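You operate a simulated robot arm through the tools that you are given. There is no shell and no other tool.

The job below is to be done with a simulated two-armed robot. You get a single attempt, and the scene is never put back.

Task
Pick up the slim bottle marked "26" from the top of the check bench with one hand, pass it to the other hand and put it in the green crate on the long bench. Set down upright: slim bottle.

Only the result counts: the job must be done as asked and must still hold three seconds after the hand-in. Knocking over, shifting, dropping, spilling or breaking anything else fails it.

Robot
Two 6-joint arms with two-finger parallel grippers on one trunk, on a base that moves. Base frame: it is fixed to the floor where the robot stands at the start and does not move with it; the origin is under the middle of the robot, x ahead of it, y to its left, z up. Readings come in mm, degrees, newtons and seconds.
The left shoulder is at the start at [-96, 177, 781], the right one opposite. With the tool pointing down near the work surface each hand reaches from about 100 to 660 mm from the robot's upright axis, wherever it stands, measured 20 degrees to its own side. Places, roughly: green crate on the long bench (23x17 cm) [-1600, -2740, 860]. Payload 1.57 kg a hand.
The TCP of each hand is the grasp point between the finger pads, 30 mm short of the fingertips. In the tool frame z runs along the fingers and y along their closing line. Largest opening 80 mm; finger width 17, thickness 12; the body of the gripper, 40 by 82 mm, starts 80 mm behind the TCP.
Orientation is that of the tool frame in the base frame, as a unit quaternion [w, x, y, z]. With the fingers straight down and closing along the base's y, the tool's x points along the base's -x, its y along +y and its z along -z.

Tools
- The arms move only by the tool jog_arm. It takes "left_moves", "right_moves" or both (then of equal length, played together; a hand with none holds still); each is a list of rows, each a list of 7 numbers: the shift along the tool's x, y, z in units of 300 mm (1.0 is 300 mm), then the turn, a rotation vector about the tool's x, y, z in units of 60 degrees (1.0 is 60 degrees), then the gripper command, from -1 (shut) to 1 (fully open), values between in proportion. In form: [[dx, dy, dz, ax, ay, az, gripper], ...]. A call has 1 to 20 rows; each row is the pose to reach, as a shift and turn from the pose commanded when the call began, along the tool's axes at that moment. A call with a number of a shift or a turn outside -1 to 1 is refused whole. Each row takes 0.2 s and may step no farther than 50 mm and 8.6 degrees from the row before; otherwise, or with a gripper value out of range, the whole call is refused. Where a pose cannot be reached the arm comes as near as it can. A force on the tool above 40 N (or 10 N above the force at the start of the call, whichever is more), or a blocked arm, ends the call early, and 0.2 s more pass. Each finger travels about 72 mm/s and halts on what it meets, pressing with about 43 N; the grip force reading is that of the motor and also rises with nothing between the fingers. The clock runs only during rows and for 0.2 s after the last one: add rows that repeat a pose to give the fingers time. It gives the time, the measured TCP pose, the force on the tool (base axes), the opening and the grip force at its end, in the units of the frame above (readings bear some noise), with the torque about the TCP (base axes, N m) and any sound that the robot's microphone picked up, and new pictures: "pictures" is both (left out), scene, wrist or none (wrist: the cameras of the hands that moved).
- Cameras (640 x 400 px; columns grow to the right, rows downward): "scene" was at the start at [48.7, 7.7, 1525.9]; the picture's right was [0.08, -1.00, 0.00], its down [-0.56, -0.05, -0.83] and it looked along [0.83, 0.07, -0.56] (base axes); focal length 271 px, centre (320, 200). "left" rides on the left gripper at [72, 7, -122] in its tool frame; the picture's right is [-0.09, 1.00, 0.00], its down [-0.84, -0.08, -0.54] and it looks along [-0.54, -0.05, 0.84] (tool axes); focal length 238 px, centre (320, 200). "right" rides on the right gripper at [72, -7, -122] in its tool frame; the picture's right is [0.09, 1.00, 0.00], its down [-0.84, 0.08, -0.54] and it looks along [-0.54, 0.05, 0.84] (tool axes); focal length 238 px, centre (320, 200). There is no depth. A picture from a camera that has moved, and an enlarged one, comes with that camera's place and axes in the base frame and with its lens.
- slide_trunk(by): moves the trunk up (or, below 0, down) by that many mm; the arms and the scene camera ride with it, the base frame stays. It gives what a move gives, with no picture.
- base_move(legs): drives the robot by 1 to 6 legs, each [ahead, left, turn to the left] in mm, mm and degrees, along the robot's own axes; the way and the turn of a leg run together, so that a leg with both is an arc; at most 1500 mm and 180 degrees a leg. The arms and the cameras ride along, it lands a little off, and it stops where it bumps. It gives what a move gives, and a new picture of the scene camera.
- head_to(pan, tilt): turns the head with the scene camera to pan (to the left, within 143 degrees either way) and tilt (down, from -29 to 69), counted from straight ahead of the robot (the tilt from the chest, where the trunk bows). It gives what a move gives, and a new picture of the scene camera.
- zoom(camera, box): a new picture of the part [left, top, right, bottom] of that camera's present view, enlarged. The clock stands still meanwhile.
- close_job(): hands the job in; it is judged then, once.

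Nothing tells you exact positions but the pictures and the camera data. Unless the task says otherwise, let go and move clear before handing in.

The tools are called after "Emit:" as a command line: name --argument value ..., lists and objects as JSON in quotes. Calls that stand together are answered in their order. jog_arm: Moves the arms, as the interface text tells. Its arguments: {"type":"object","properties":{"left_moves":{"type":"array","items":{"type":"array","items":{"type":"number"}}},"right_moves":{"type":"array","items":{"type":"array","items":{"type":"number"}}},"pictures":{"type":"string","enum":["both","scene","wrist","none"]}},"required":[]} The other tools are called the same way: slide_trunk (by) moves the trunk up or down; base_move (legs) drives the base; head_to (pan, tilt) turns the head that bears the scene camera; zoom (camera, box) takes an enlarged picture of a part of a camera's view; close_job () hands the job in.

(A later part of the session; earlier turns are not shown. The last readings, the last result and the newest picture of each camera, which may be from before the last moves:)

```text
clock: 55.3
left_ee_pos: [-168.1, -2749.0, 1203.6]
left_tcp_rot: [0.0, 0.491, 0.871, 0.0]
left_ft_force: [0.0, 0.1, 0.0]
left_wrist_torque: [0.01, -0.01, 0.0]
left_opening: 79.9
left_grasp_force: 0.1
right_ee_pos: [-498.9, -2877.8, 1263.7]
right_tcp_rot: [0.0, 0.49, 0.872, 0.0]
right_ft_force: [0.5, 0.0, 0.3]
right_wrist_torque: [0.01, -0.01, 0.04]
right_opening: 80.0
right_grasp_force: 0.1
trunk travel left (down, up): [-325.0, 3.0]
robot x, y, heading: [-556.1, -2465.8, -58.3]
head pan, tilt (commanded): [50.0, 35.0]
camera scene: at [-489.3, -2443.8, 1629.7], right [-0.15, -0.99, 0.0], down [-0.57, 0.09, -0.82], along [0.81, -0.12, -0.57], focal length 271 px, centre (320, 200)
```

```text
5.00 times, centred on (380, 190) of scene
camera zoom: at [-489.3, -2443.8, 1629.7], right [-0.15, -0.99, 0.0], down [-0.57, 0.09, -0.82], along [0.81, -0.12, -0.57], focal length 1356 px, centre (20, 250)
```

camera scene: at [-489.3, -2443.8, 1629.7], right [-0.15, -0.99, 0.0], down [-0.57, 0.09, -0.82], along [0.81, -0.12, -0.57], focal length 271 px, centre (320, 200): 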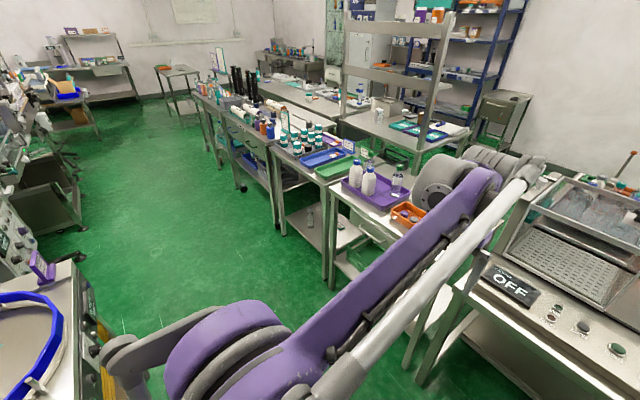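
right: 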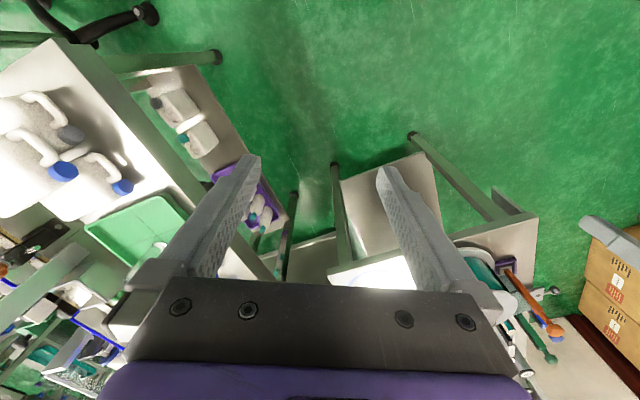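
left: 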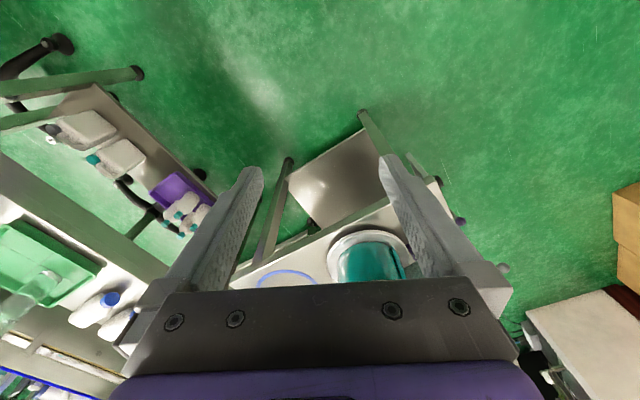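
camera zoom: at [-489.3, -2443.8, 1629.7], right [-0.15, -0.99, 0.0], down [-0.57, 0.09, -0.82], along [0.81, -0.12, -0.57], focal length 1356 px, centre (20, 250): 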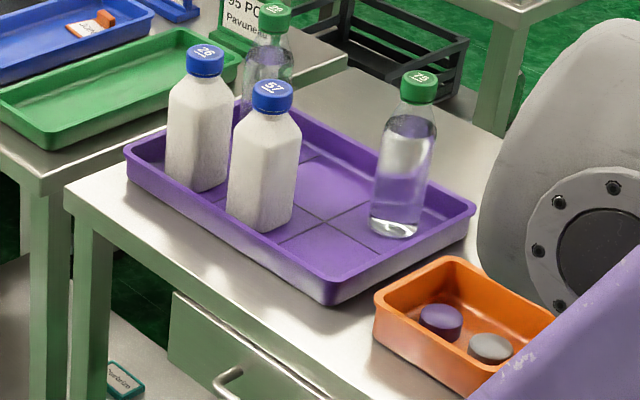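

Emit:
zoom --camera "scene" --box '[364, 147, 380, 157]'

Emit:
zoom --camera "scene" --box '[600, 150, 640, 200]'

```text
16.00 times, centred on (372, 152) of scene
camera zoom: at [-489.3, -2443.8, 1629.7], right [-0.15, -0.99, 0.0], down [-0.57, 0.09, -0.82], along [0.81, -0.12, -0.57], focal length 4340 px, centre (-512, 968)
```

zoom: 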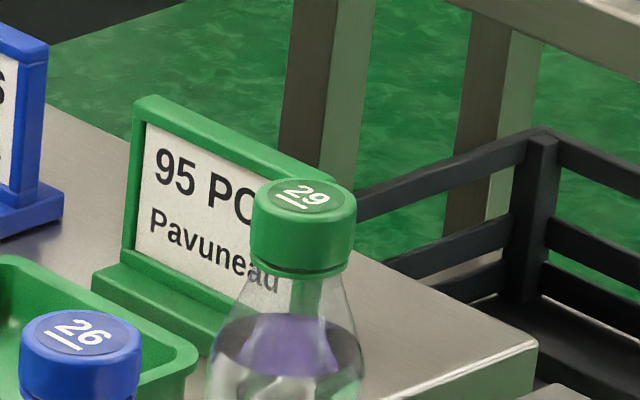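

```text
8.00 times, centred on (620, 175) of scene
camera zoom: at [-489.3, -2443.8, 1629.7], right [-0.15, -0.99, 0.0], down [-0.57, 0.09, -0.82], along [0.81, -0.12, -0.57], focal length 2170 px, centre (-2080, 400)
```

zoom: 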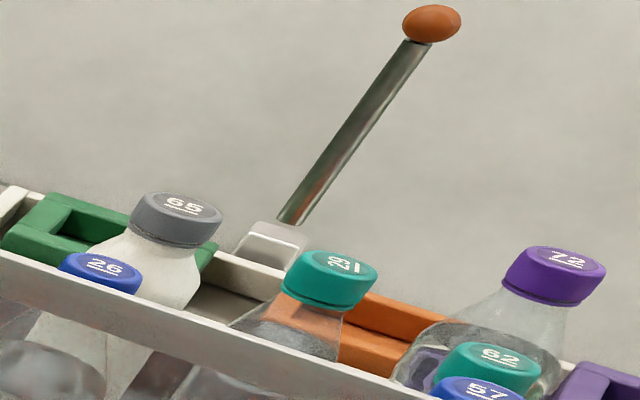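

Emit:
zoom --camera "scene" --box '[616, 176, 630, 188]'

Emit:
head_to --pan 25 --tilt 30

Emit:
zoom --camera "scene" --box '[430, 140, 560, 230]'

```text
16.00 times, centred on (623, 182) of scene
camera zoom: at [-489.3, -2443.8, 1629.7], right [-0.15, -0.99, 0.0], down [-0.57, 0.09, -0.82], along [0.81, -0.12, -0.57], focal length 4340 px, centre (-4528, 488)
```

zoom: 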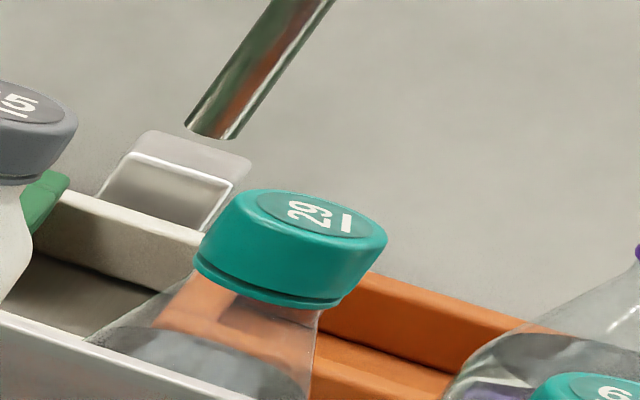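

```text
clock: 56.1
left_ee_pos: [-168.1, -2750.0, 1203.7]
left_tcp_rot: [0.0, 0.489, 0.872, 0.001]
left_ft_force: [-0.1, 0.2, 0.6]
left_wrist_torque: [0.02, 0.01, 0.01]
left_opening: 79.9
left_grasp_force: 0.0
right_ee_pos: [-497.3, -2878.3, 1264.3]
right_tcp_rot: [0.001, 0.49, 0.872, 0.0]
right_ft_force: [0.5, -0.1, 0.5]
right_wrist_torque: [-0.01, 0.01, -0.02]
right_opening: 80.1
right_grasp_force: 0.0
trunk travel left (down, up): [-325.0, 3.0]
robot x, y, heading: [-554.2, -2467.6, -58.6]
head pan, tilt (commanded): [25.0, 30.0]
camera scene: at [-501.0, -2480.6, 1637.5], right [-0.55, -0.83, 0.0], down [-0.42, 0.28, -0.87], along [0.72, -0.48, -0.5], focal length 271 px, centre (320, 200)
```

scene: 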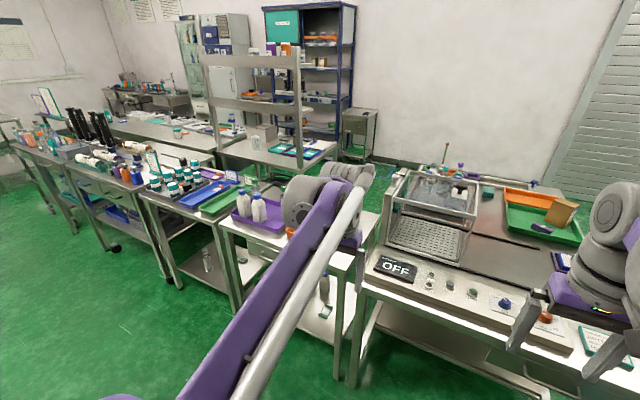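

```text
4.44 times, centred on (495, 185) of scene
camera zoom: at [-501.0, -2480.6, 1637.5], right [-0.55, -0.83, 0.0], down [-0.42, 0.28, -0.87], along [0.72, -0.48, -0.5], focal length 1206 px, centre (-458, 267)
```

zoom: 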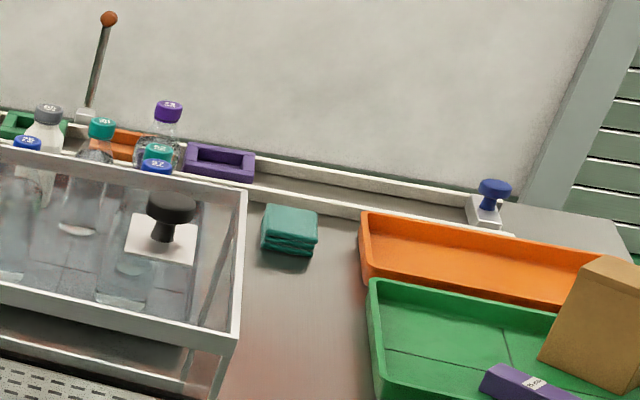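

The teal cap in the grey tray isn't readable yet, and I still need to know which bench is the check bench. I'll zoom in on the ring label, the knob label and other signs.

Emit:
head_to --pan 40 --tilt 40

Emit:
zoom --camera "left" --box '[340, 230, 460, 300]'

Emit:
zoom --camera "left" --box '[480, 230, 640, 360]'

Emit:
zoom --camera "left" --box '[560, 280, 640, 340]'

```text
clock: 56.9
left_ee_pos: [-168.8, -2749.6, 1203.7]
left_tcp_rot: [0.0, 0.49, 0.872, 0.0]
left_ft_force: [-1.4, -0.5, -0.2]
left_wrist_torque: [-0.02, 0.01, 0.01]
left_opening: 80.2
left_grasp_force: 0.0
right_ee_pos: [-498.5, -2878.3, 1263.7]
right_tcp_rot: [0.0, 0.49, 0.872, 0.0]
right_ft_force: [1.5, 0.4, 0.2]
right_wrist_torque: [-0.01, 0.0, -0.01]
right_opening: 80.0
right_grasp_force: 0.1
trunk travel left (down, up): [-325.0, 3.0]
robot x, y, heading: [-551.5, -2469.7, -58.6]
head pan, tilt (commanded): [40.0, 40.0]
camera scene: at [-495.8, -2457.7, 1622.2], right [-0.32, -0.95, 0.0], down [-0.61, 0.21, -0.77], along [0.73, -0.25, -0.64], focal length 271 px, centre (320, 200)
```

scene: 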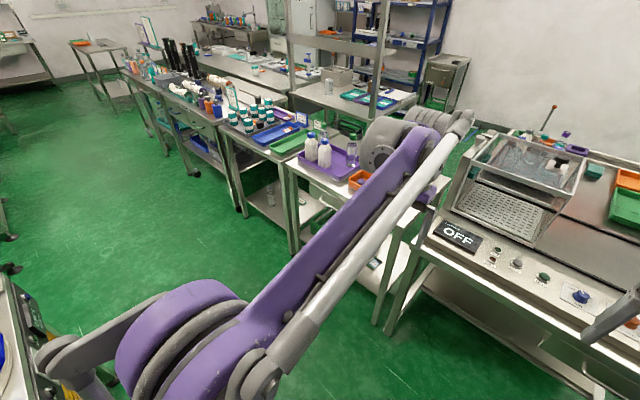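

```text
5.33 times, centred on (400, 265) of left
camera zoom: at [-200.5, -2686.0, 1327.4], right [0.9, 0.44, 0.0], down [0.37, -0.76, 0.54], along [0.24, -0.49, -0.84], focal length 1271 px, centre (-107, -147)
```

zoom: 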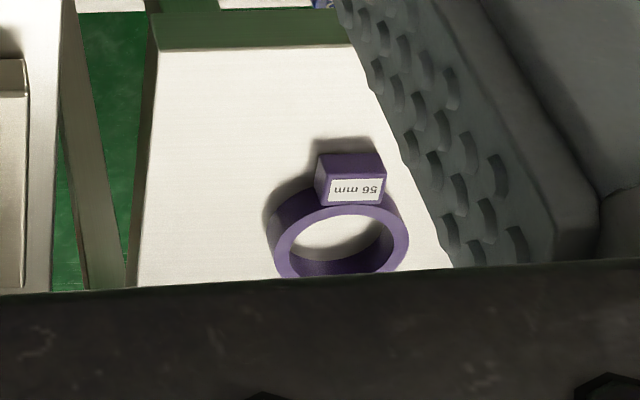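

```text
3.08 times, centred on (560, 295) of left
camera zoom: at [-200.5, -2686.0, 1327.4], right [0.9, 0.44, 0.0], down [0.37, -0.76, 0.54], along [0.24, -0.49, -0.84], focal length 733 px, centre (-418, -92)
```

zoom: 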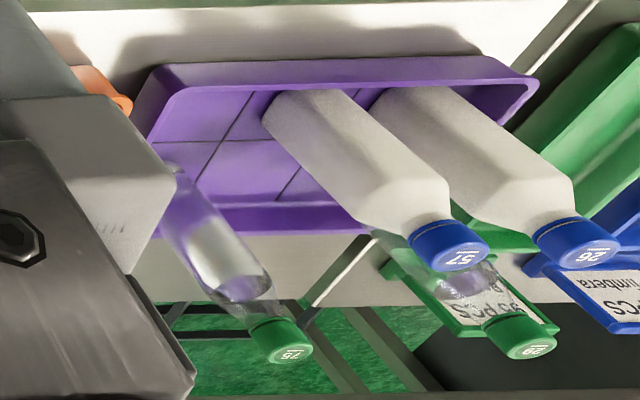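

```text
6.67 times, centred on (600, 310) of left
camera zoom: at [-200.5, -2686.0, 1327.4], right [0.9, 0.44, 0.0], down [0.37, -0.76, 0.54], along [0.24, -0.49, -0.84], focal length 1589 px, centre (-1547, -533)
```

zoom: 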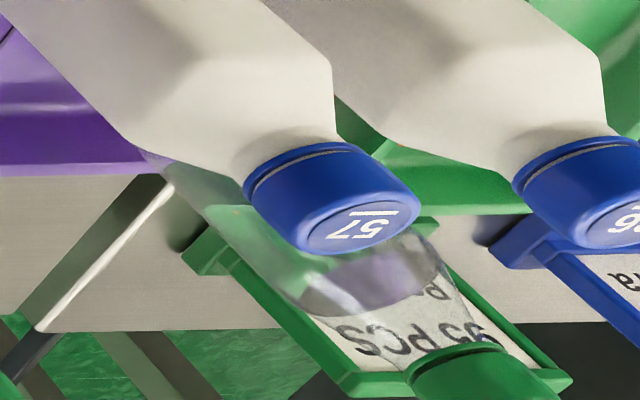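

Emit:
head_to --pan 0 --tilt 69

Emit:
head_to --pan 90 --tilt 69

```text
clock: 58.0
left_ee_pos: [-168.8, -2751.1, 1203.2]
left_tcp_rot: [-0.001, 0.49, 0.871, 0.0]
left_ft_force: [0.3, 0.6, -0.1]
left_wrist_torque: [-0.02, -0.03, -0.01]
left_opening: 79.9
left_grasp_force: 0.1
right_ee_pos: [-498.9, -2877.9, 1265.1]
right_tcp_rot: [0.0, 0.49, 0.872, 0.0]
right_ft_force: [0.5, -0.5, -1.2]
right_wrist_torque: [0.02, -0.03, 0.01]
right_opening: 79.9
right_grasp_force: 0.1
trunk travel left (down, up): [-325.0, 3.0]
robot x, y, heading: [-550.9, -2464.2, -58.6]
head pan, tilt (commanded): [0.0, 68.8]
camera scene: at [-547.2, -2478.2, 1586.1], right [-0.85, -0.52, 0.0], down [-0.48, 0.8, -0.36], along [0.19, -0.31, -0.93], focal length 271 px, centre (320, 200)
```

scene: 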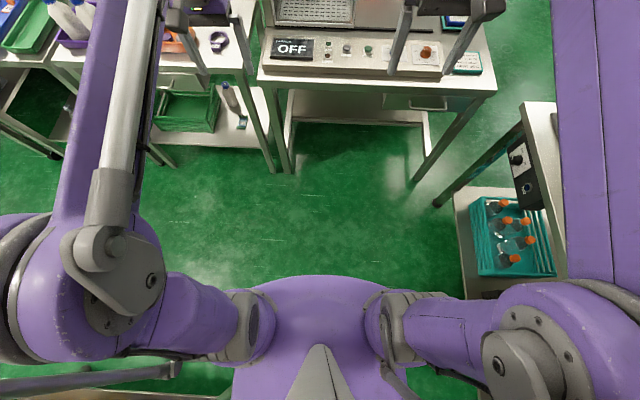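

```text
clock: 59.6
left_ee_pos: [-168.6, -2750.3, 1205.0]
left_tcp_rot: [0.001, 0.49, 0.872, -0.001]
left_ft_force: [-0.1, 0.7, -0.3]
left_wrist_torque: [-0.01, 0.01, -0.01]
left_opening: 80.0
left_grasp_force: 0.0
right_ee_pos: [-498.5, -2878.6, 1264.3]
right_tcp_rot: [0.0, 0.49, 0.872, 0.0]
right_ft_force: [0.0, 0.1, -1.5]
right_wrist_torque: [0.04, 0.0, 0.01]
right_opening: 80.1
right_grasp_force: 0.1
trunk travel left (down, up): [-325.0, 3.0]
robot x, y, heading: [-554.4, -2467.6, -58.6]
head pan, tilt (commanded): [90.0, 68.8]
camera scene: at [-528.5, -2401.4, 1586.1], right [0.52, -0.85, 0.0], down [-0.8, -0.48, -0.36], along [0.31, 0.19, -0.93], focal length 271 px, centre (320, 200)
```

scene: 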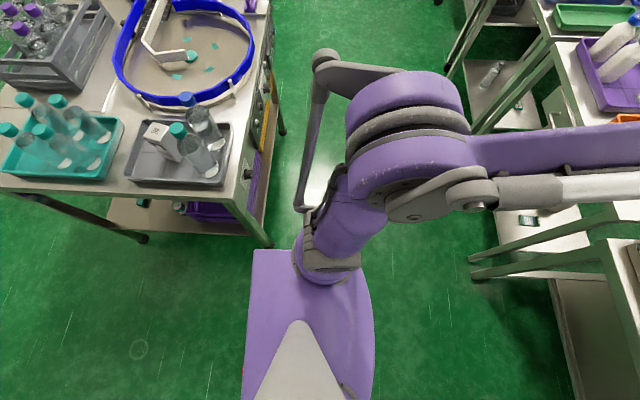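

Emit:
head_to --pan 10 --tilt 60

Emit:
zoom --camera "scene" --box '[200, 60, 340, 180]'

Emit:
zoom --camera "left" --box '[240, 220, 400, 320]'

```text
clock: 61.2
left_ee_pos: [-167.7, -2749.3, 1203.6]
left_tcp_rot: [0.0, 0.49, 0.871, 0.0]
left_ft_force: [-0.1, 0.5, 1.0]
left_wrist_torque: [0.04, 0.03, 0.02]
left_opening: 79.8
left_grasp_force: 0.1
right_ee_pos: [-498.5, -2878.4, 1263.6]
right_tcp_rot: [-0.001, 0.49, 0.872, -0.001]
right_ft_force: [-0.6, 0.4, -0.1]
right_wrist_torque: [0.01, 0.01, -0.03]
right_opening: 79.9
right_grasp_force: 0.0
trunk travel left (down, up): [-325.0, 3.0]
robot x, y, heading: [-554.1, -2468.0, -58.7]
head pan, tilt (commanded): [10.0, 60.0]
camera scene: at [-532.3, -2480.5, 1595.4], right [-0.75, -0.66, 0.0], down [-0.57, 0.65, -0.5], along [0.33, -0.38, -0.87], focal length 271 px, centre (320, 200)
```

scene: 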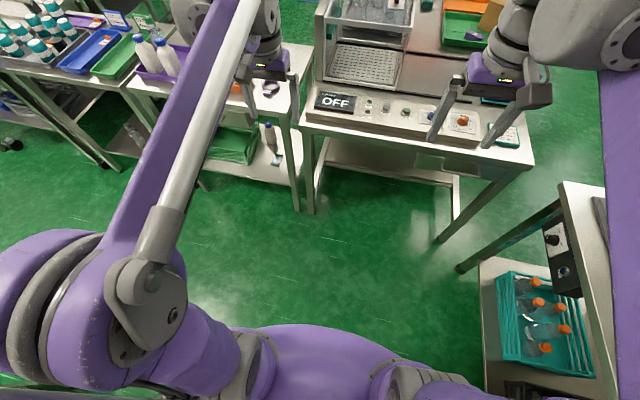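

```text
3.33 times, centred on (270, 120) of scene
camera zoom: at [-532.3, -2480.5, 1595.4], right [-0.75, -0.66, 0.0], down [-0.57, 0.65, -0.5], along [0.33, -0.38, -0.87], focal length 904 px, centre (487, 467)
```

zoom: 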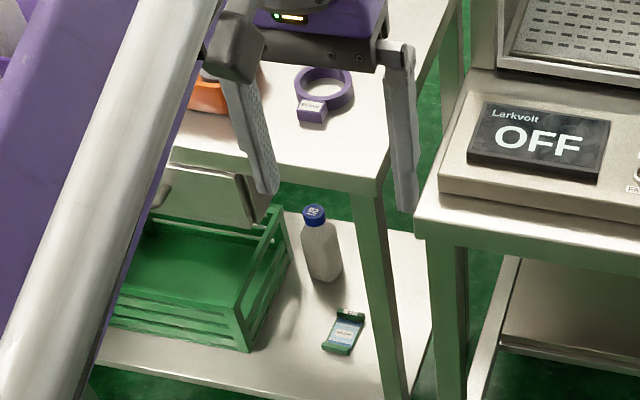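

```text
4.00 times, centred on (320, 270) of left
camera zoom: at [-200.5, -2686.0, 1327.4], right [0.9, 0.44, 0.0], down [0.37, -0.76, 0.54], along [0.24, -0.49, -0.84], focal length 953 px, centre (320, -80)
```

zoom: 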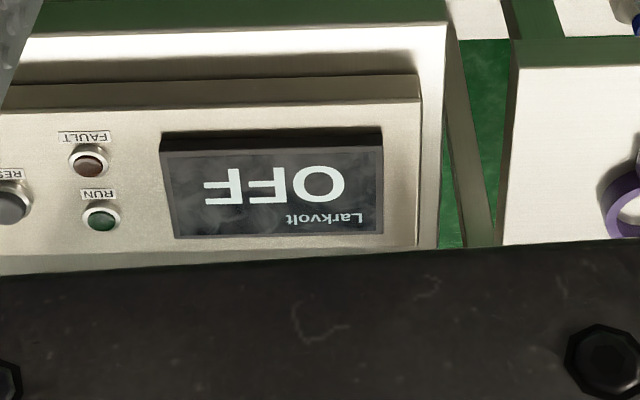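

The bench with the purple tray has a ring gauge, plus a blue-capped bottle and a green crate on its lower shelf. That fits the wording "top of the check bench" and "green crate on the long bench", so I take it as the check bench. I'll drive in front of it for a closer look at the bottles.

Emit:
base_move --legs '[[100, 450, -2]]'

Emit:
head_to --pan 35 --tilt 40

Emit:
zoom --camera "left" --box '[0, 0, 640, 400]'

Emit:
head_to --pan 100 --tilt 50

```text
clock: 65.7
left_ee_pos: [265.7, -2615.3, 1203.7]
left_tcp_rot: [-0.001, 0.5, 0.866, 0.0]
left_ft_force: [-0.5, -0.6, -0.6]
left_wrist_torque: [0.03, -0.05, 0.03]
left_opening: 80.0
left_grasp_force: 0.0
right_ee_pos: [-66.4, -2735.3, 1264.7]
right_tcp_rot: [0.001, 0.501, 0.866, 0.0]
right_ft_force: [-0.8, -0.5, 0.4]
right_wrist_torque: [-0.01, 0.0, 0.01]
right_opening: 79.8
right_grasp_force: 0.1
trunk travel left (down, up): [-325.0, 3.0]
robot x, y, heading: [-112.2, -2324.2, -59.9]
head pan, tilt (commanded): [10.0, 60.0]
camera scene: at [-91.3, -2337.6, 1595.4], right [-0.77, -0.64, 0.0], down [-0.56, 0.66, -0.5], along [0.32, -0.38, -0.87], focal length 271 px, centre (320, 200)
```

scene: 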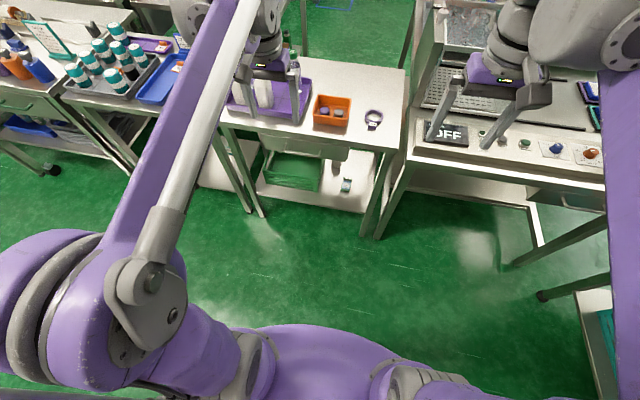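

```text
clock: 66.6
left_ee_pos: [265.3, -2615.6, 1204.6]
left_tcp_rot: [0.0, 0.501, 0.866, 0.0]
left_ft_force: [0.6, 0.2, -0.9]
left_wrist_torque: [-0.01, -0.05, 0.02]
left_opening: 80.2
left_grasp_force: 0.1
right_ee_pos: [-68.1, -2736.1, 1263.8]
right_tcp_rot: [0.0, 0.501, 0.865, 0.0]
right_ft_force: [0.7, 0.0, 0.4]
right_wrist_torque: [0.02, 0.01, -0.03]
right_opening: 80.2
right_grasp_force: 0.1
trunk travel left (down, up): [-325.0, 3.0]
robot x, y, heading: [-111.7, -2323.2, -60.0]
head pan, tilt (commanded): [35.0, 40.0]
camera scene: at [-57.0, -2322.6, 1622.1], right [-0.42, -0.91, 0.0], down [-0.58, 0.27, -0.77], along [0.69, -0.32, -0.64], focal length 271 px, centre (320, 200)
```

scene: 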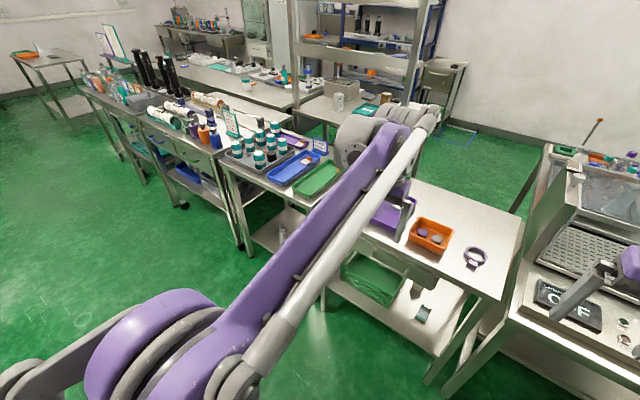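

```text
1.00 times, centred on (320, 200) of left (not enlarged: the box is as wide or as high as the picture)
camera zoom: at [235.7, -2551.0, 1327.4], right [0.91, 0.42, 0.0], down [0.35, -0.76, 0.54], along [0.23, -0.49, -0.84], focal length 238 px, centre (320, 200)
```

zoom: 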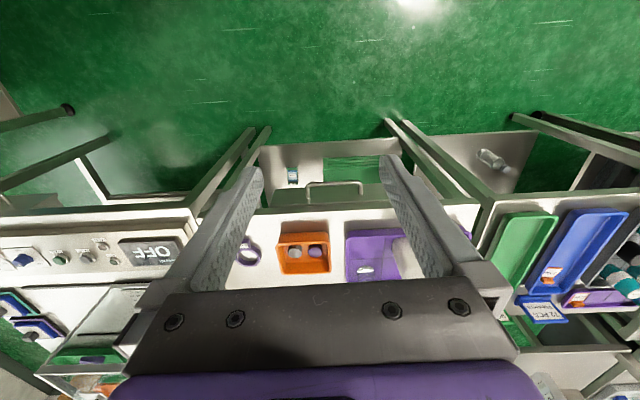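

```text
clock: 67.9
left_ee_pos: [266.3, -2615.1, 1204.4]
left_tcp_rot: [0.0, 0.5, 0.866, 0.0]
left_ft_force: [-0.5, 0.1, -0.2]
left_wrist_torque: [0.01, -0.01, 0.0]
left_opening: 80.0
left_grasp_force: 0.0
right_ee_pos: [-65.2, -2735.3, 1263.8]
right_tcp_rot: [0.0, 0.501, 0.866, 0.0]
right_ft_force: [-0.4, -0.3, 0.3]
right_wrist_torque: [0.0, -0.01, 0.0]
right_opening: 80.0
right_grasp_force: 0.1
trunk travel left (down, up): [-325.0, 3.0]
robot x, y, heading: [-113.3, -2325.4, -59.9]
head pan, tilt (commanded): [100.0, 50.0]
camera scene: at [-74.9, -2237.1, 1608.0], right [0.64, -0.77, 0.0], down [-0.59, -0.49, -0.64], along [0.49, 0.41, -0.77], focal length 271 px, centre (320, 200)
```

scene: 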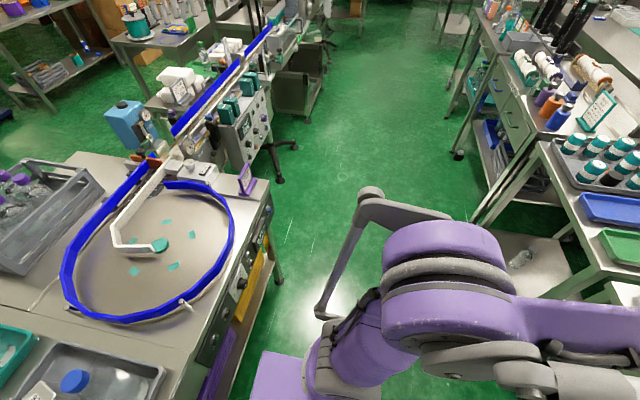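

Emit:
base_move --legs '[[60, 330, -2]]'

Emit:
head_to --pan 0 --tilt 45

Emit:
zoom --camera "left" --box '[0, 0, 640, 400]'

Emit:
zoom --camera "right" --box '[0, 0, 640, 400]'

```text
clock: 71.4
left_ee_pos: [575.0, -2521.8, 1202.9]
left_tcp_rot: [0.0, 0.517, 0.856, 0.001]
left_ft_force: [-0.4, -0.8, 0.5]
left_wrist_torque: [0.0, 0.03, 0.0]
left_opening: 79.9
left_grasp_force: 0.1
right_ee_pos: [238.8, -2627.0, 1264.5]
right_tcp_rot: [0.0, 0.517, 0.856, 0.0]
right_ft_force: [0.3, 0.1, -0.6]
right_wrist_torque: [-0.01, 0.03, 0.0]
right_opening: 80.0
right_grasp_force: 0.0
trunk travel left (down, up): [-325.0, 3.0]
robot x, y, heading: [212.0, -2219.0, -62.7]
head pan, tilt (commanded): [100.0, 50.0]
camera scene: at [249.2, -2129.3, 1608.0], right [0.61, -0.79, 0.0], down [-0.61, -0.47, -0.64], along [0.51, 0.39, -0.77], focal length 271 px, centre (320, 200)
```

scene: 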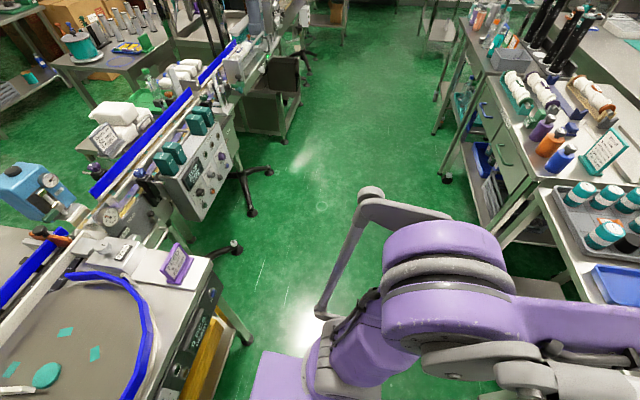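

```text
clock: 73.2
left_ee_pos: [574.9, -2522.3, 1203.2]
left_tcp_rot: [0.0, 0.518, 0.855, 0.0]
left_ft_force: [0.2, 0.4, 0.8]
left_wrist_torque: [0.02, 0.03, -0.02]
left_opening: 80.1
left_grasp_force: 0.1
right_ee_pos: [237.3, -2627.5, 1263.6]
right_tcp_rot: [0.0, 0.518, 0.856, 0.0]
right_ft_force: [-0.2, 0.0, 0.0]
right_wrist_torque: [0.01, -0.01, 0.0]
right_opening: 80.0
right_grasp_force: 0.1
trunk travel left (down, up): [-325.0, 3.0]
robot x, y, heading: [208.6, -2215.8, -62.6]
head pan, tilt (commanded): [0.0, 45.0]
camera scene: at [226.2, -2248.3, 1614.9], right [-0.89, -0.47, 0.0], down [-0.33, 0.63, -0.71], along [0.33, -0.63, -0.71], focal length 271 px, centre (320, 200)
```

scene: 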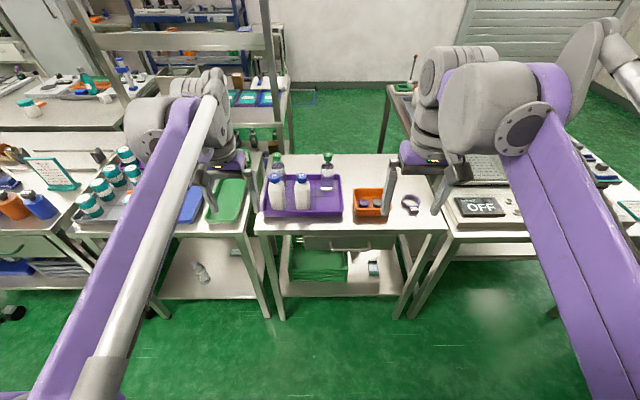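

```text
1.00 times, centred on (320, 200) of left (not enlarged: the box is as wide or as high as the picture)
camera zoom: at [547.4, -2455.1, 1327.4], right [0.92, 0.38, 0.0], down [0.32, -0.78, 0.54], along [0.21, -0.5, -0.84], focal length 238 px, centre (320, 200)
```

zoom: 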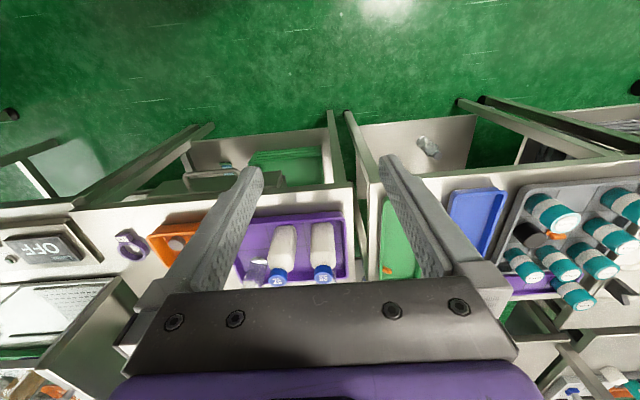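

```text
1.00 times, centred on (320, 200) of right (not enlarged: the box is as wide or as high as the picture)
camera zoom: at [198.4, -2567.8, 1385.1], right [0.84, 0.54, 0.0], down [0.46, -0.7, 0.54], along [0.29, -0.46, -0.84], focal length 238 px, centre (320, 200)
```

zoom: 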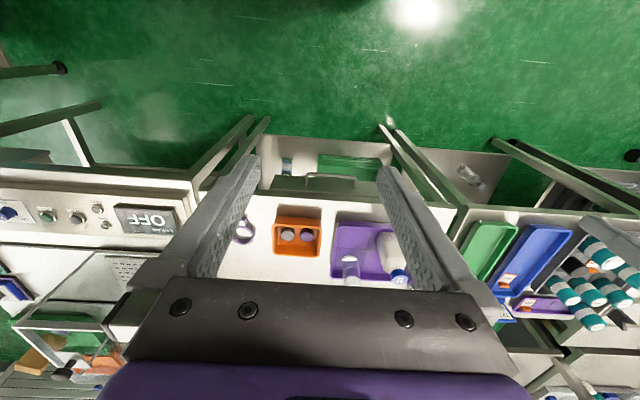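

Now I'm right in front of the purple-tray bench. I'll zoom in on the tray to judge the shapes and read the numbers.

Emit:
zoom --camera "scene" --box '[250, 145, 350, 225]'

Emit:
zoom --camera "left" --box '[220, 200, 380, 300]'

Emit:
zoom --camera "scene" --box '[280, 240, 400, 310]'

Emit:
zoom --camera "scene" --box '[120, 60, 300, 180]'

```text
5.00 times, centred on (300, 185) of scene
camera zoom: at [226.2, -2248.3, 1614.9], right [-0.89, -0.47, 0.0], down [-0.33, 0.63, -0.71], along [0.33, -0.63, -0.71], focal length 1356 px, centre (420, 275)
```

zoom: 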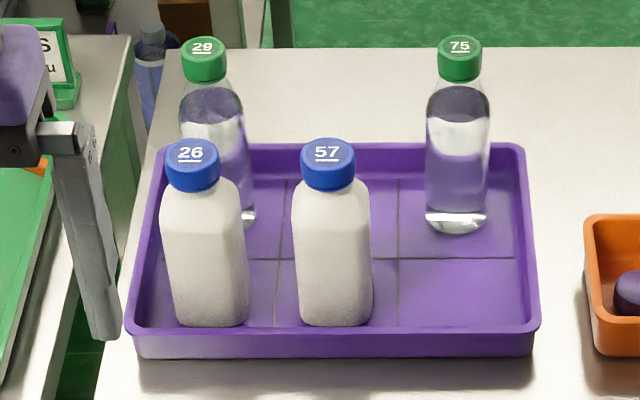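

```text
4.00 times, centred on (300, 250) of left
camera zoom: at [547.4, -2455.1, 1327.4], right [0.92, 0.38, 0.0], down [0.32, -0.78, 0.54], along [0.21, -0.5, -0.84], focal length 953 px, centre (400, 0)
```

zoom: 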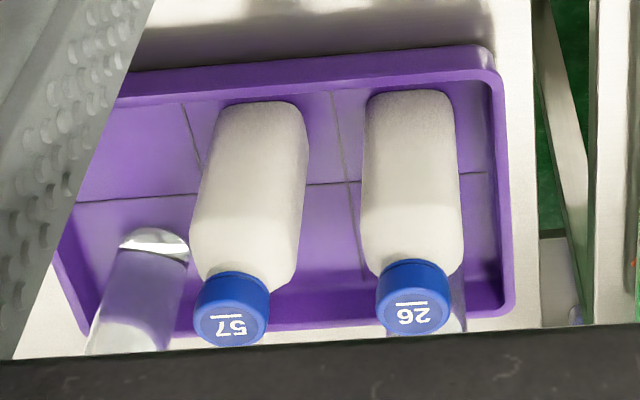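

```text
5.33 times, centred on (340, 275) of scene
camera zoom: at [226.2, -2248.3, 1614.9], right [-0.89, -0.47, 0.0], down [-0.33, 0.63, -0.71], along [0.33, -0.63, -0.71], focal length 1447 px, centre (213, -200)
```

zoom: 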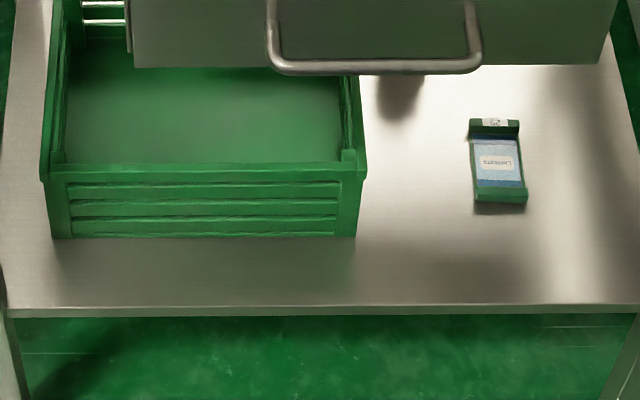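

```text
3.33 times, centred on (210, 120) of scene
camera zoom: at [226.2, -2248.3, 1614.9], right [-0.89, -0.47, 0.0], down [-0.33, 0.63, -0.71], along [0.33, -0.63, -0.71], focal length 904 px, centre (687, 467)
```

zoom: 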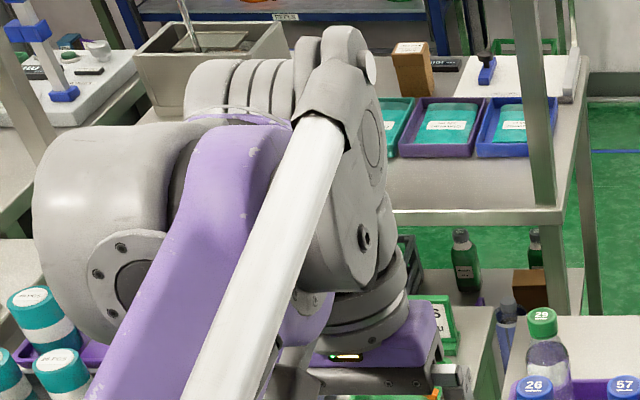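

The white bottles are squarish and the clear green-capped ones (29, 75) are slim, about 45 mm, so no slim 26 stands here. I'll check the other benches along the lane for numbered slim bottles.

Emit:
head_to --pan 75 --tilt 30

Emit:
zoom --camera "scene" --box '[260, 70, 420, 170]'

Emit:
zoom --camera "scene" --box '[400, 80, 560, 180]'

Emit:
zoom --camera "scene" --box '[0, 80, 200, 200]'

```text
clock: 74.7
left_ee_pos: [574.9, -2520.9, 1204.9]
left_tcp_rot: [-0.001, 0.517, 0.856, -0.001]
left_ft_force: [-0.5, -0.8, 0.5]
left_wrist_torque: [-0.03, -0.01, -0.02]
left_opening: 80.1
left_grasp_force: 0.1
right_ee_pos: [238.1, -2627.2, 1264.4]
right_tcp_rot: [0.0, 0.517, 0.856, 0.0]
right_ft_force: [0.9, 0.8, 0.3]
right_wrist_torque: [-0.01, 0.03, 0.02]
right_opening: 80.1
right_grasp_force: 0.1
trunk travel left (down, up): [-325.0, 3.0]
robot x, y, heading: [213.0, -2212.3, -62.2]
head pan, tilt (commanded): [75.0, 30.0]
camera scene: at [276.7, -2156.5, 1637.5], right [0.22, -0.98, 0.0], down [-0.49, -0.11, -0.87], along [0.84, 0.19, -0.5], focal length 271 px, centre (320, 200)
```

scene: 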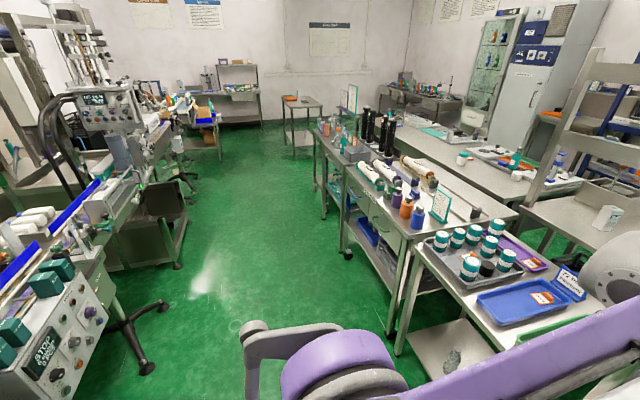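

```text
4.00 times, centred on (340, 120) of scene
camera zoom: at [276.7, -2156.5, 1637.5], right [0.22, -0.98, 0.0], down [-0.49, -0.11, -0.87], along [0.84, 0.19, -0.5], focal length 1085 px, centre (240, 520)
```

zoom: 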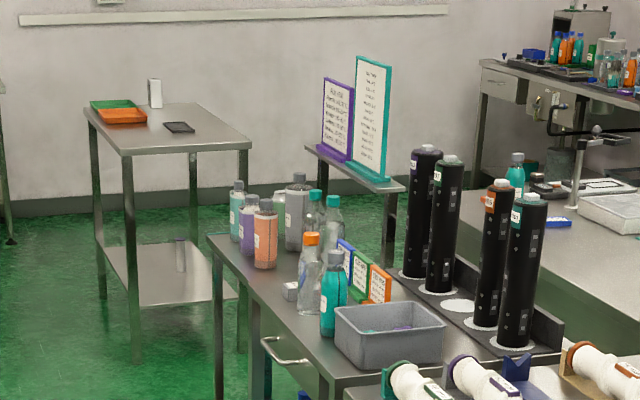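

```text
4.00 times, centred on (480, 130) of scene
camera zoom: at [276.7, -2156.5, 1637.5], right [0.22, -0.98, 0.0], down [-0.49, -0.11, -0.87], along [0.84, 0.19, -0.5], focal length 1085 px, centre (-320, 480)
```

zoom: 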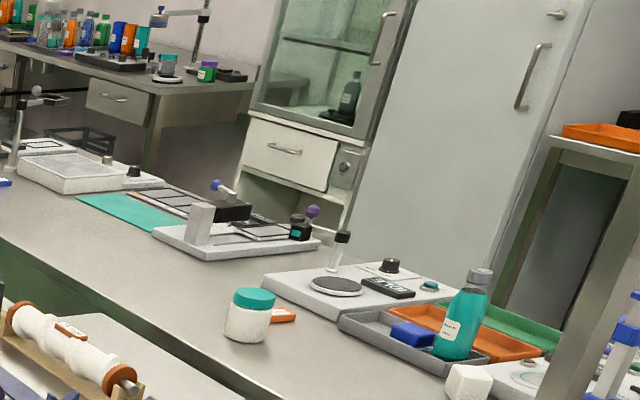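

```text
3.20 times, centred on (100, 140) of scene
camera zoom: at [276.7, -2156.5, 1637.5], right [0.22, -0.98, 0.0], down [-0.49, -0.11, -0.87], along [0.84, 0.19, -0.5], focal length 868 px, centre (1024, 392)
```

zoom: 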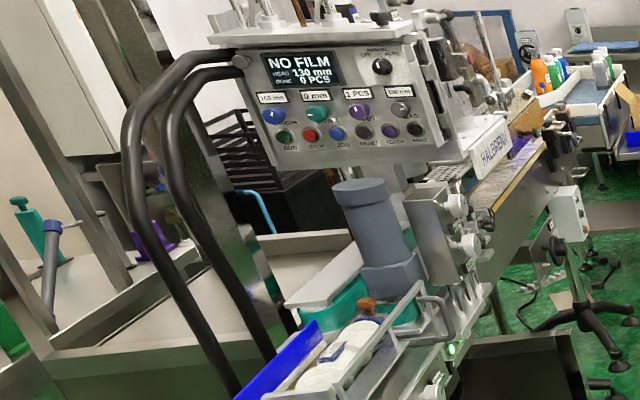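

Emit:
zoom --camera "scene" --box '[390, 65, 470, 115]'

Emit:
zoom --camera "scene" --box '[150, 60, 310, 160]'

Emit:
zoom --camera "scene" --box '[400, 200, 560, 320]'

Emit:
head_to --pan 45 --tilt 20

Emit:
zoom --camera "scene" --box '[100, 100, 300, 220]'

Emit:
zoom --camera "scene" --box '[300, 40, 540, 200]'

```text
8.00 times, centred on (430, 90) of scene
camera zoom: at [276.7, -2156.5, 1637.5], right [0.22, -0.98, 0.0], down [-0.49, -0.11, -0.87], along [0.84, 0.19, -0.5], focal length 2170 px, centre (-560, 1080)
```

zoom: 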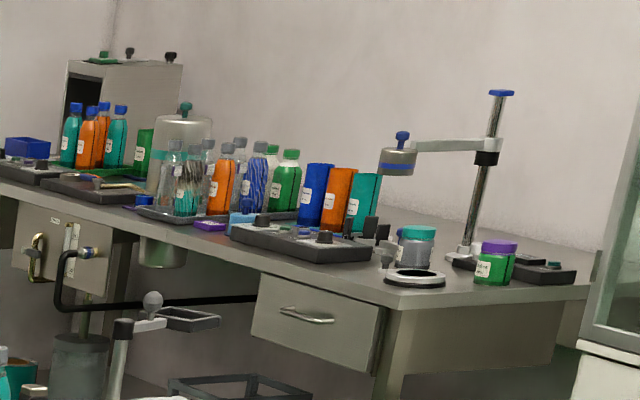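

```text
4.00 times, centred on (230, 110) of scene
camera zoom: at [276.7, -2156.5, 1637.5], right [0.22, -0.98, 0.0], down [-0.49, -0.11, -0.87], along [0.84, 0.19, -0.5], focal length 1085 px, centre (680, 560)
```

zoom: 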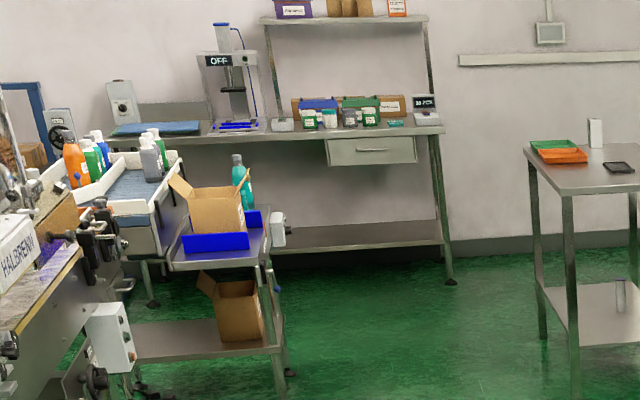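

```text
3.33 times, centred on (480, 260) of scene
camera zoom: at [276.7, -2156.5, 1637.5], right [0.22, -0.98, 0.0], down [-0.49, -0.11, -0.87], along [0.84, 0.19, -0.5], focal length 904 px, centre (-213, 0)
```

zoom: 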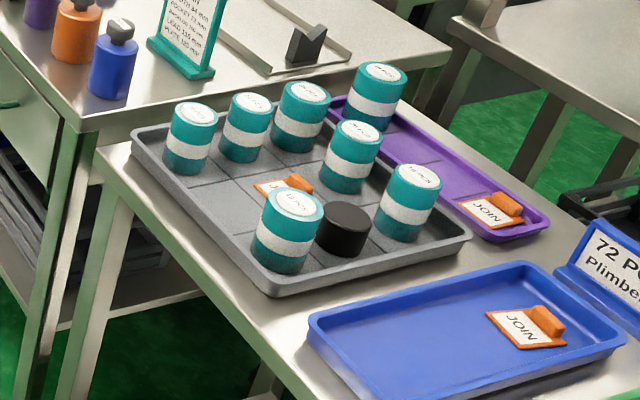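

```text
clock: 75.6
left_ee_pos: [574.7, -2521.1, 1203.8]
left_tcp_rot: [0.0, 0.518, 0.855, 0.0]
left_ft_force: [0.5, 0.2, -0.2]
left_wrist_torque: [-0.02, 0.01, -0.01]
left_opening: 79.8
left_grasp_force: 0.1
right_ee_pos: [237.8, -2628.0, 1263.2]
right_tcp_rot: [0.0, 0.517, 0.856, 0.0]
right_ft_force: [0.6, -0.7, 0.4]
right_wrist_torque: [0.02, 0.01, 0.0]
right_opening: 80.0
right_grasp_force: 0.1
trunk travel left (down, up): [-325.0, 3.0]
robot x, y, heading: [209.2, -2211.7, -62.4]
head pan, tilt (commanded): [45.0, 20.0]
camera scene: at [277.4, -2204.0, 1653.6], right [-0.3, -0.95, 0.0], down [-0.33, 0.1, -0.94], along [0.9, -0.28, -0.34], focal length 271 px, centre (320, 200)
```

scene: 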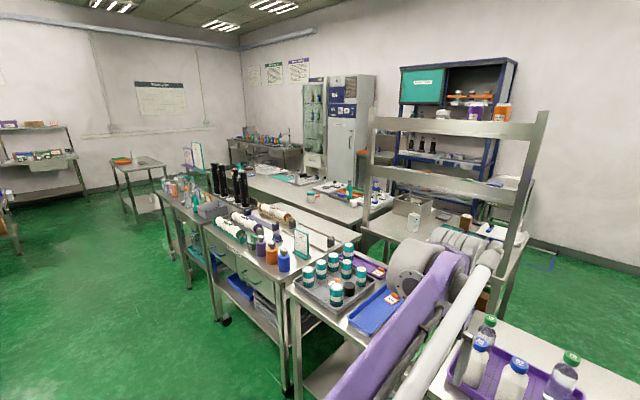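

```text
3.20 times, centred on (200, 160) of scene
camera zoom: at [277.4, -2204.0, 1653.6], right [-0.3, -0.95, 0.0], down [-0.33, 0.1, -0.94], along [0.9, -0.28, -0.34], focal length 868 px, centre (704, 328)
```

zoom: 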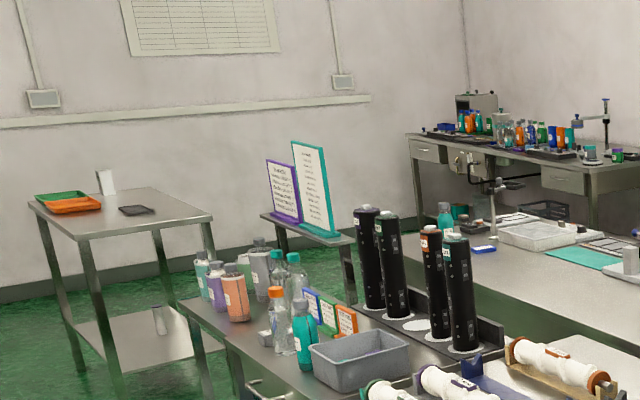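

```text
2.50 times, centred on (420, 120) of scene
camera zoom: at [277.4, -2204.0, 1653.6], right [-0.3, -0.95, 0.0], down [-0.33, 0.1, -0.94], along [0.9, -0.28, -0.34], focal length 678 px, centre (70, 400)
```

zoom: 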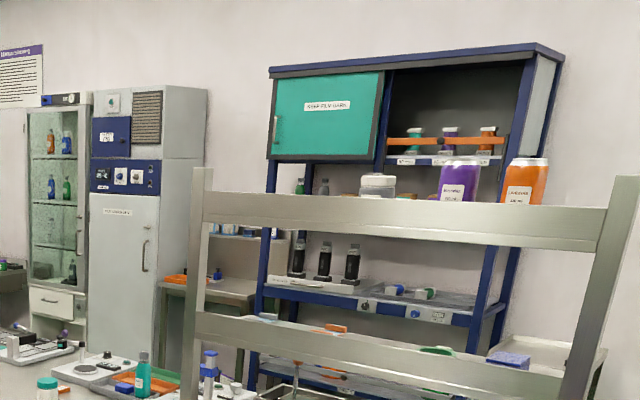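

Emit:
head_to --pan -28 --tilt 25

Emit:
zoom --camera "scene" --box '[240, 130, 400, 230]'

```text
clock: 77.1
left_ee_pos: [574.9, -2520.0, 1203.1]
left_tcp_rot: [0.0, 0.518, 0.856, 0.0]
left_ft_force: [-0.5, -0.2, -0.6]
left_wrist_torque: [-0.03, 0.0, 0.01]
left_opening: 80.1
left_grasp_force: 0.0
right_ee_pos: [237.8, -2628.0, 1264.0]
right_tcp_rot: [0.001, 0.517, 0.856, -0.001]
right_ft_force: [-0.5, -0.1, 0.0]
right_wrist_torque: [0.0, 0.01, 0.0]
right_opening: 80.0
right_grasp_force: 0.0
trunk travel left (down, up): [-325.0, 3.0]
robot x, y, heading: [208.1, -2212.1, -62.5]
head pan, tilt (commanded): [-28.0, 25.0]
camera scene: at [188.0, -2268.5, 1645.5], right [-1.0, 0.0, 0.0], down [0.0, 0.42, -0.91], along [0.0, -0.91, -0.42], focal length 271 px, centre (320, 200)
```

scene: 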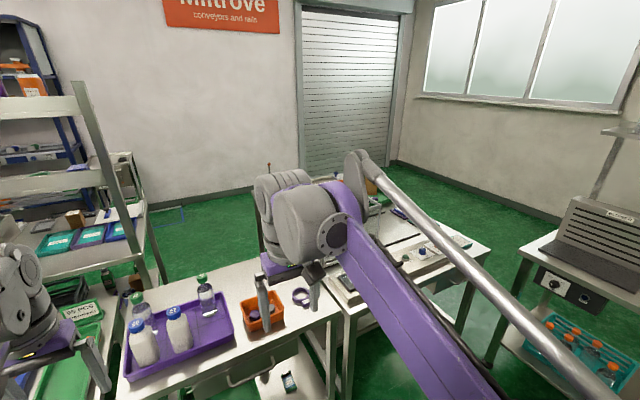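

```text
4.00 times, centred on (320, 180) of scene
camera zoom: at [188.0, -2268.5, 1645.5], right [-1.0, 0.0, 0.0], down [0.0, 0.42, -0.91], along [0.0, -0.91, -0.42], focal length 1085 px, centre (320, 280)
```

zoom: 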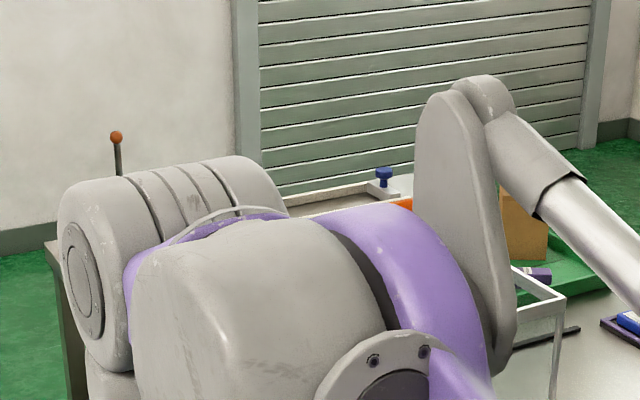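

I need a clearer look at the rotated teal cap in the glass-box bench's tray, so I'll drive back to stand close in front of that bench.

Emit:
base_move --legs '[[0, -650, 0], [220, 0, 2]]'

Emit:
head_to --pan 12 --tilt 30

Emit:
zoom --camera "scene" --box '[240, 120, 400, 220]'

Emit:
zoom --camera "left" --box '[0, 0, 640, 400]'

```text
clock: 84.5
left_ee_pos: [122.5, -2998.3, 1203.7]
left_tcp_rot: [0.0, 0.5, 0.866, 0.0]
left_ft_force: [0.5, 0.3, 1.3]
left_wrist_torque: [-0.01, -0.01, 0.01]
left_opening: 79.9
left_grasp_force: 0.1
right_ee_pos: [-210.1, -3119.1, 1264.1]
right_tcp_rot: [0.001, 0.5, 0.866, 0.0]
right_ft_force: [0.0, -0.2, 0.3]
right_wrist_torque: [0.03, 0.01, -0.01]
right_opening: 80.0
right_grasp_force: 0.0
trunk travel left (down, up): [-325.0, 3.0]
robot x, y, heading: [-253.0, -2707.8, -59.8]
head pan, tilt (commanded): [-28.0, 25.0]
camera scene: at [-274.7, -2761.9, 1645.3], right [-1.0, -0.04, 0.0], down [-0.01, 0.42, -0.91], along [0.03, -0.91, -0.42], focal length 271 px, centre (320, 200)
```

scene: 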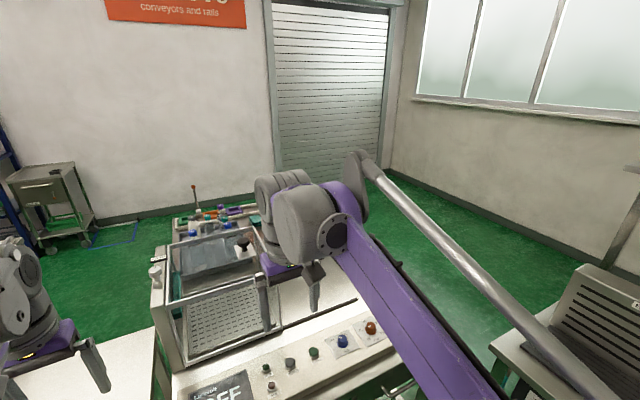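

```text
clock: 85.5
left_ee_pos: [123.2, -2998.9, 1204.7]
left_tcp_rot: [0.0, 0.499, 0.866, 0.0]
left_ft_force: [0.5, -0.2, -0.2]
left_wrist_torque: [-0.04, -0.03, 0.01]
left_opening: 80.0
left_grasp_force: 0.1
right_ee_pos: [-208.6, -3119.5, 1262.1]
right_tcp_rot: [0.0, 0.499, 0.866, 0.0]
right_ft_force: [-0.3, -0.1, 0.6]
right_wrist_torque: [0.01, -0.01, 0.01]
right_opening: 80.2
right_grasp_force: 0.0
trunk travel left (down, up): [-325.0, 3.0]
robot x, y, heading: [-255.5, -2711.0, -60.1]
head pan, tilt (commanded): [12.0, 30.0]
camera scene: at [-217.1, -2737.7, 1637.5], right [-0.74, -0.67, 0.0], down [-0.33, 0.37, -0.87], along [0.58, -0.64, -0.5], focal length 271 px, centre (320, 200)
```

scene: 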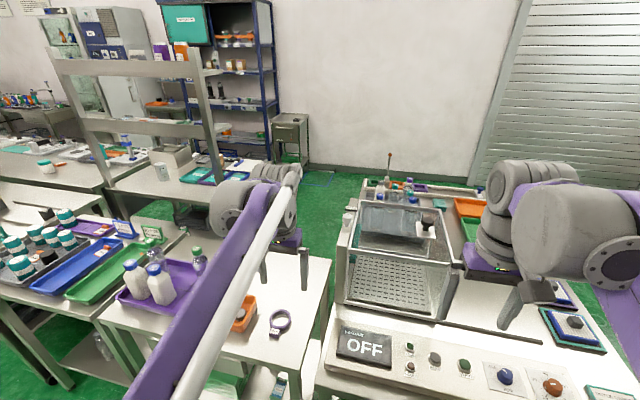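

```text
4.00 times, centred on (320, 170) of scene
camera zoom: at [-217.1, -2737.7, 1637.5], right [-0.74, -0.67, 0.0], down [-0.33, 0.37, -0.87], along [0.58, -0.64, -0.5], focal length 1085 px, centre (320, 320)
```

zoom: 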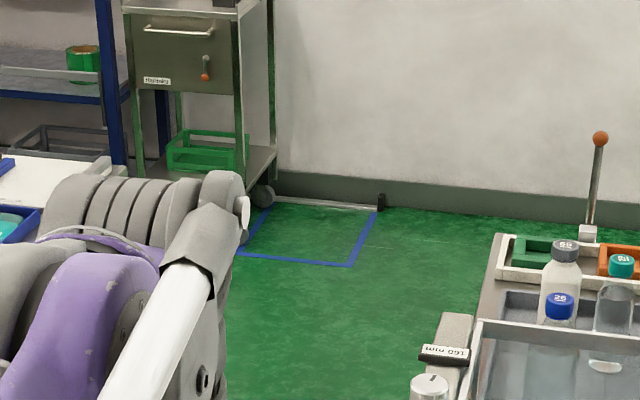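

```text
1.00 times, centred on (320, 200) of left (not enlarged: the box is as wide or as high as the picture)
camera zoom: at [92.4, -2934.3, 1327.4], right [0.91, 0.42, 0.0], down [0.35, -0.76, 0.54], along [0.23, -0.49, -0.84], focal length 238 px, centre (320, 200)
```

zoom: 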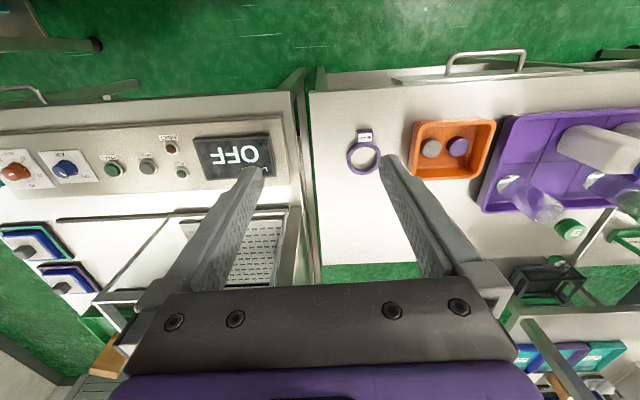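

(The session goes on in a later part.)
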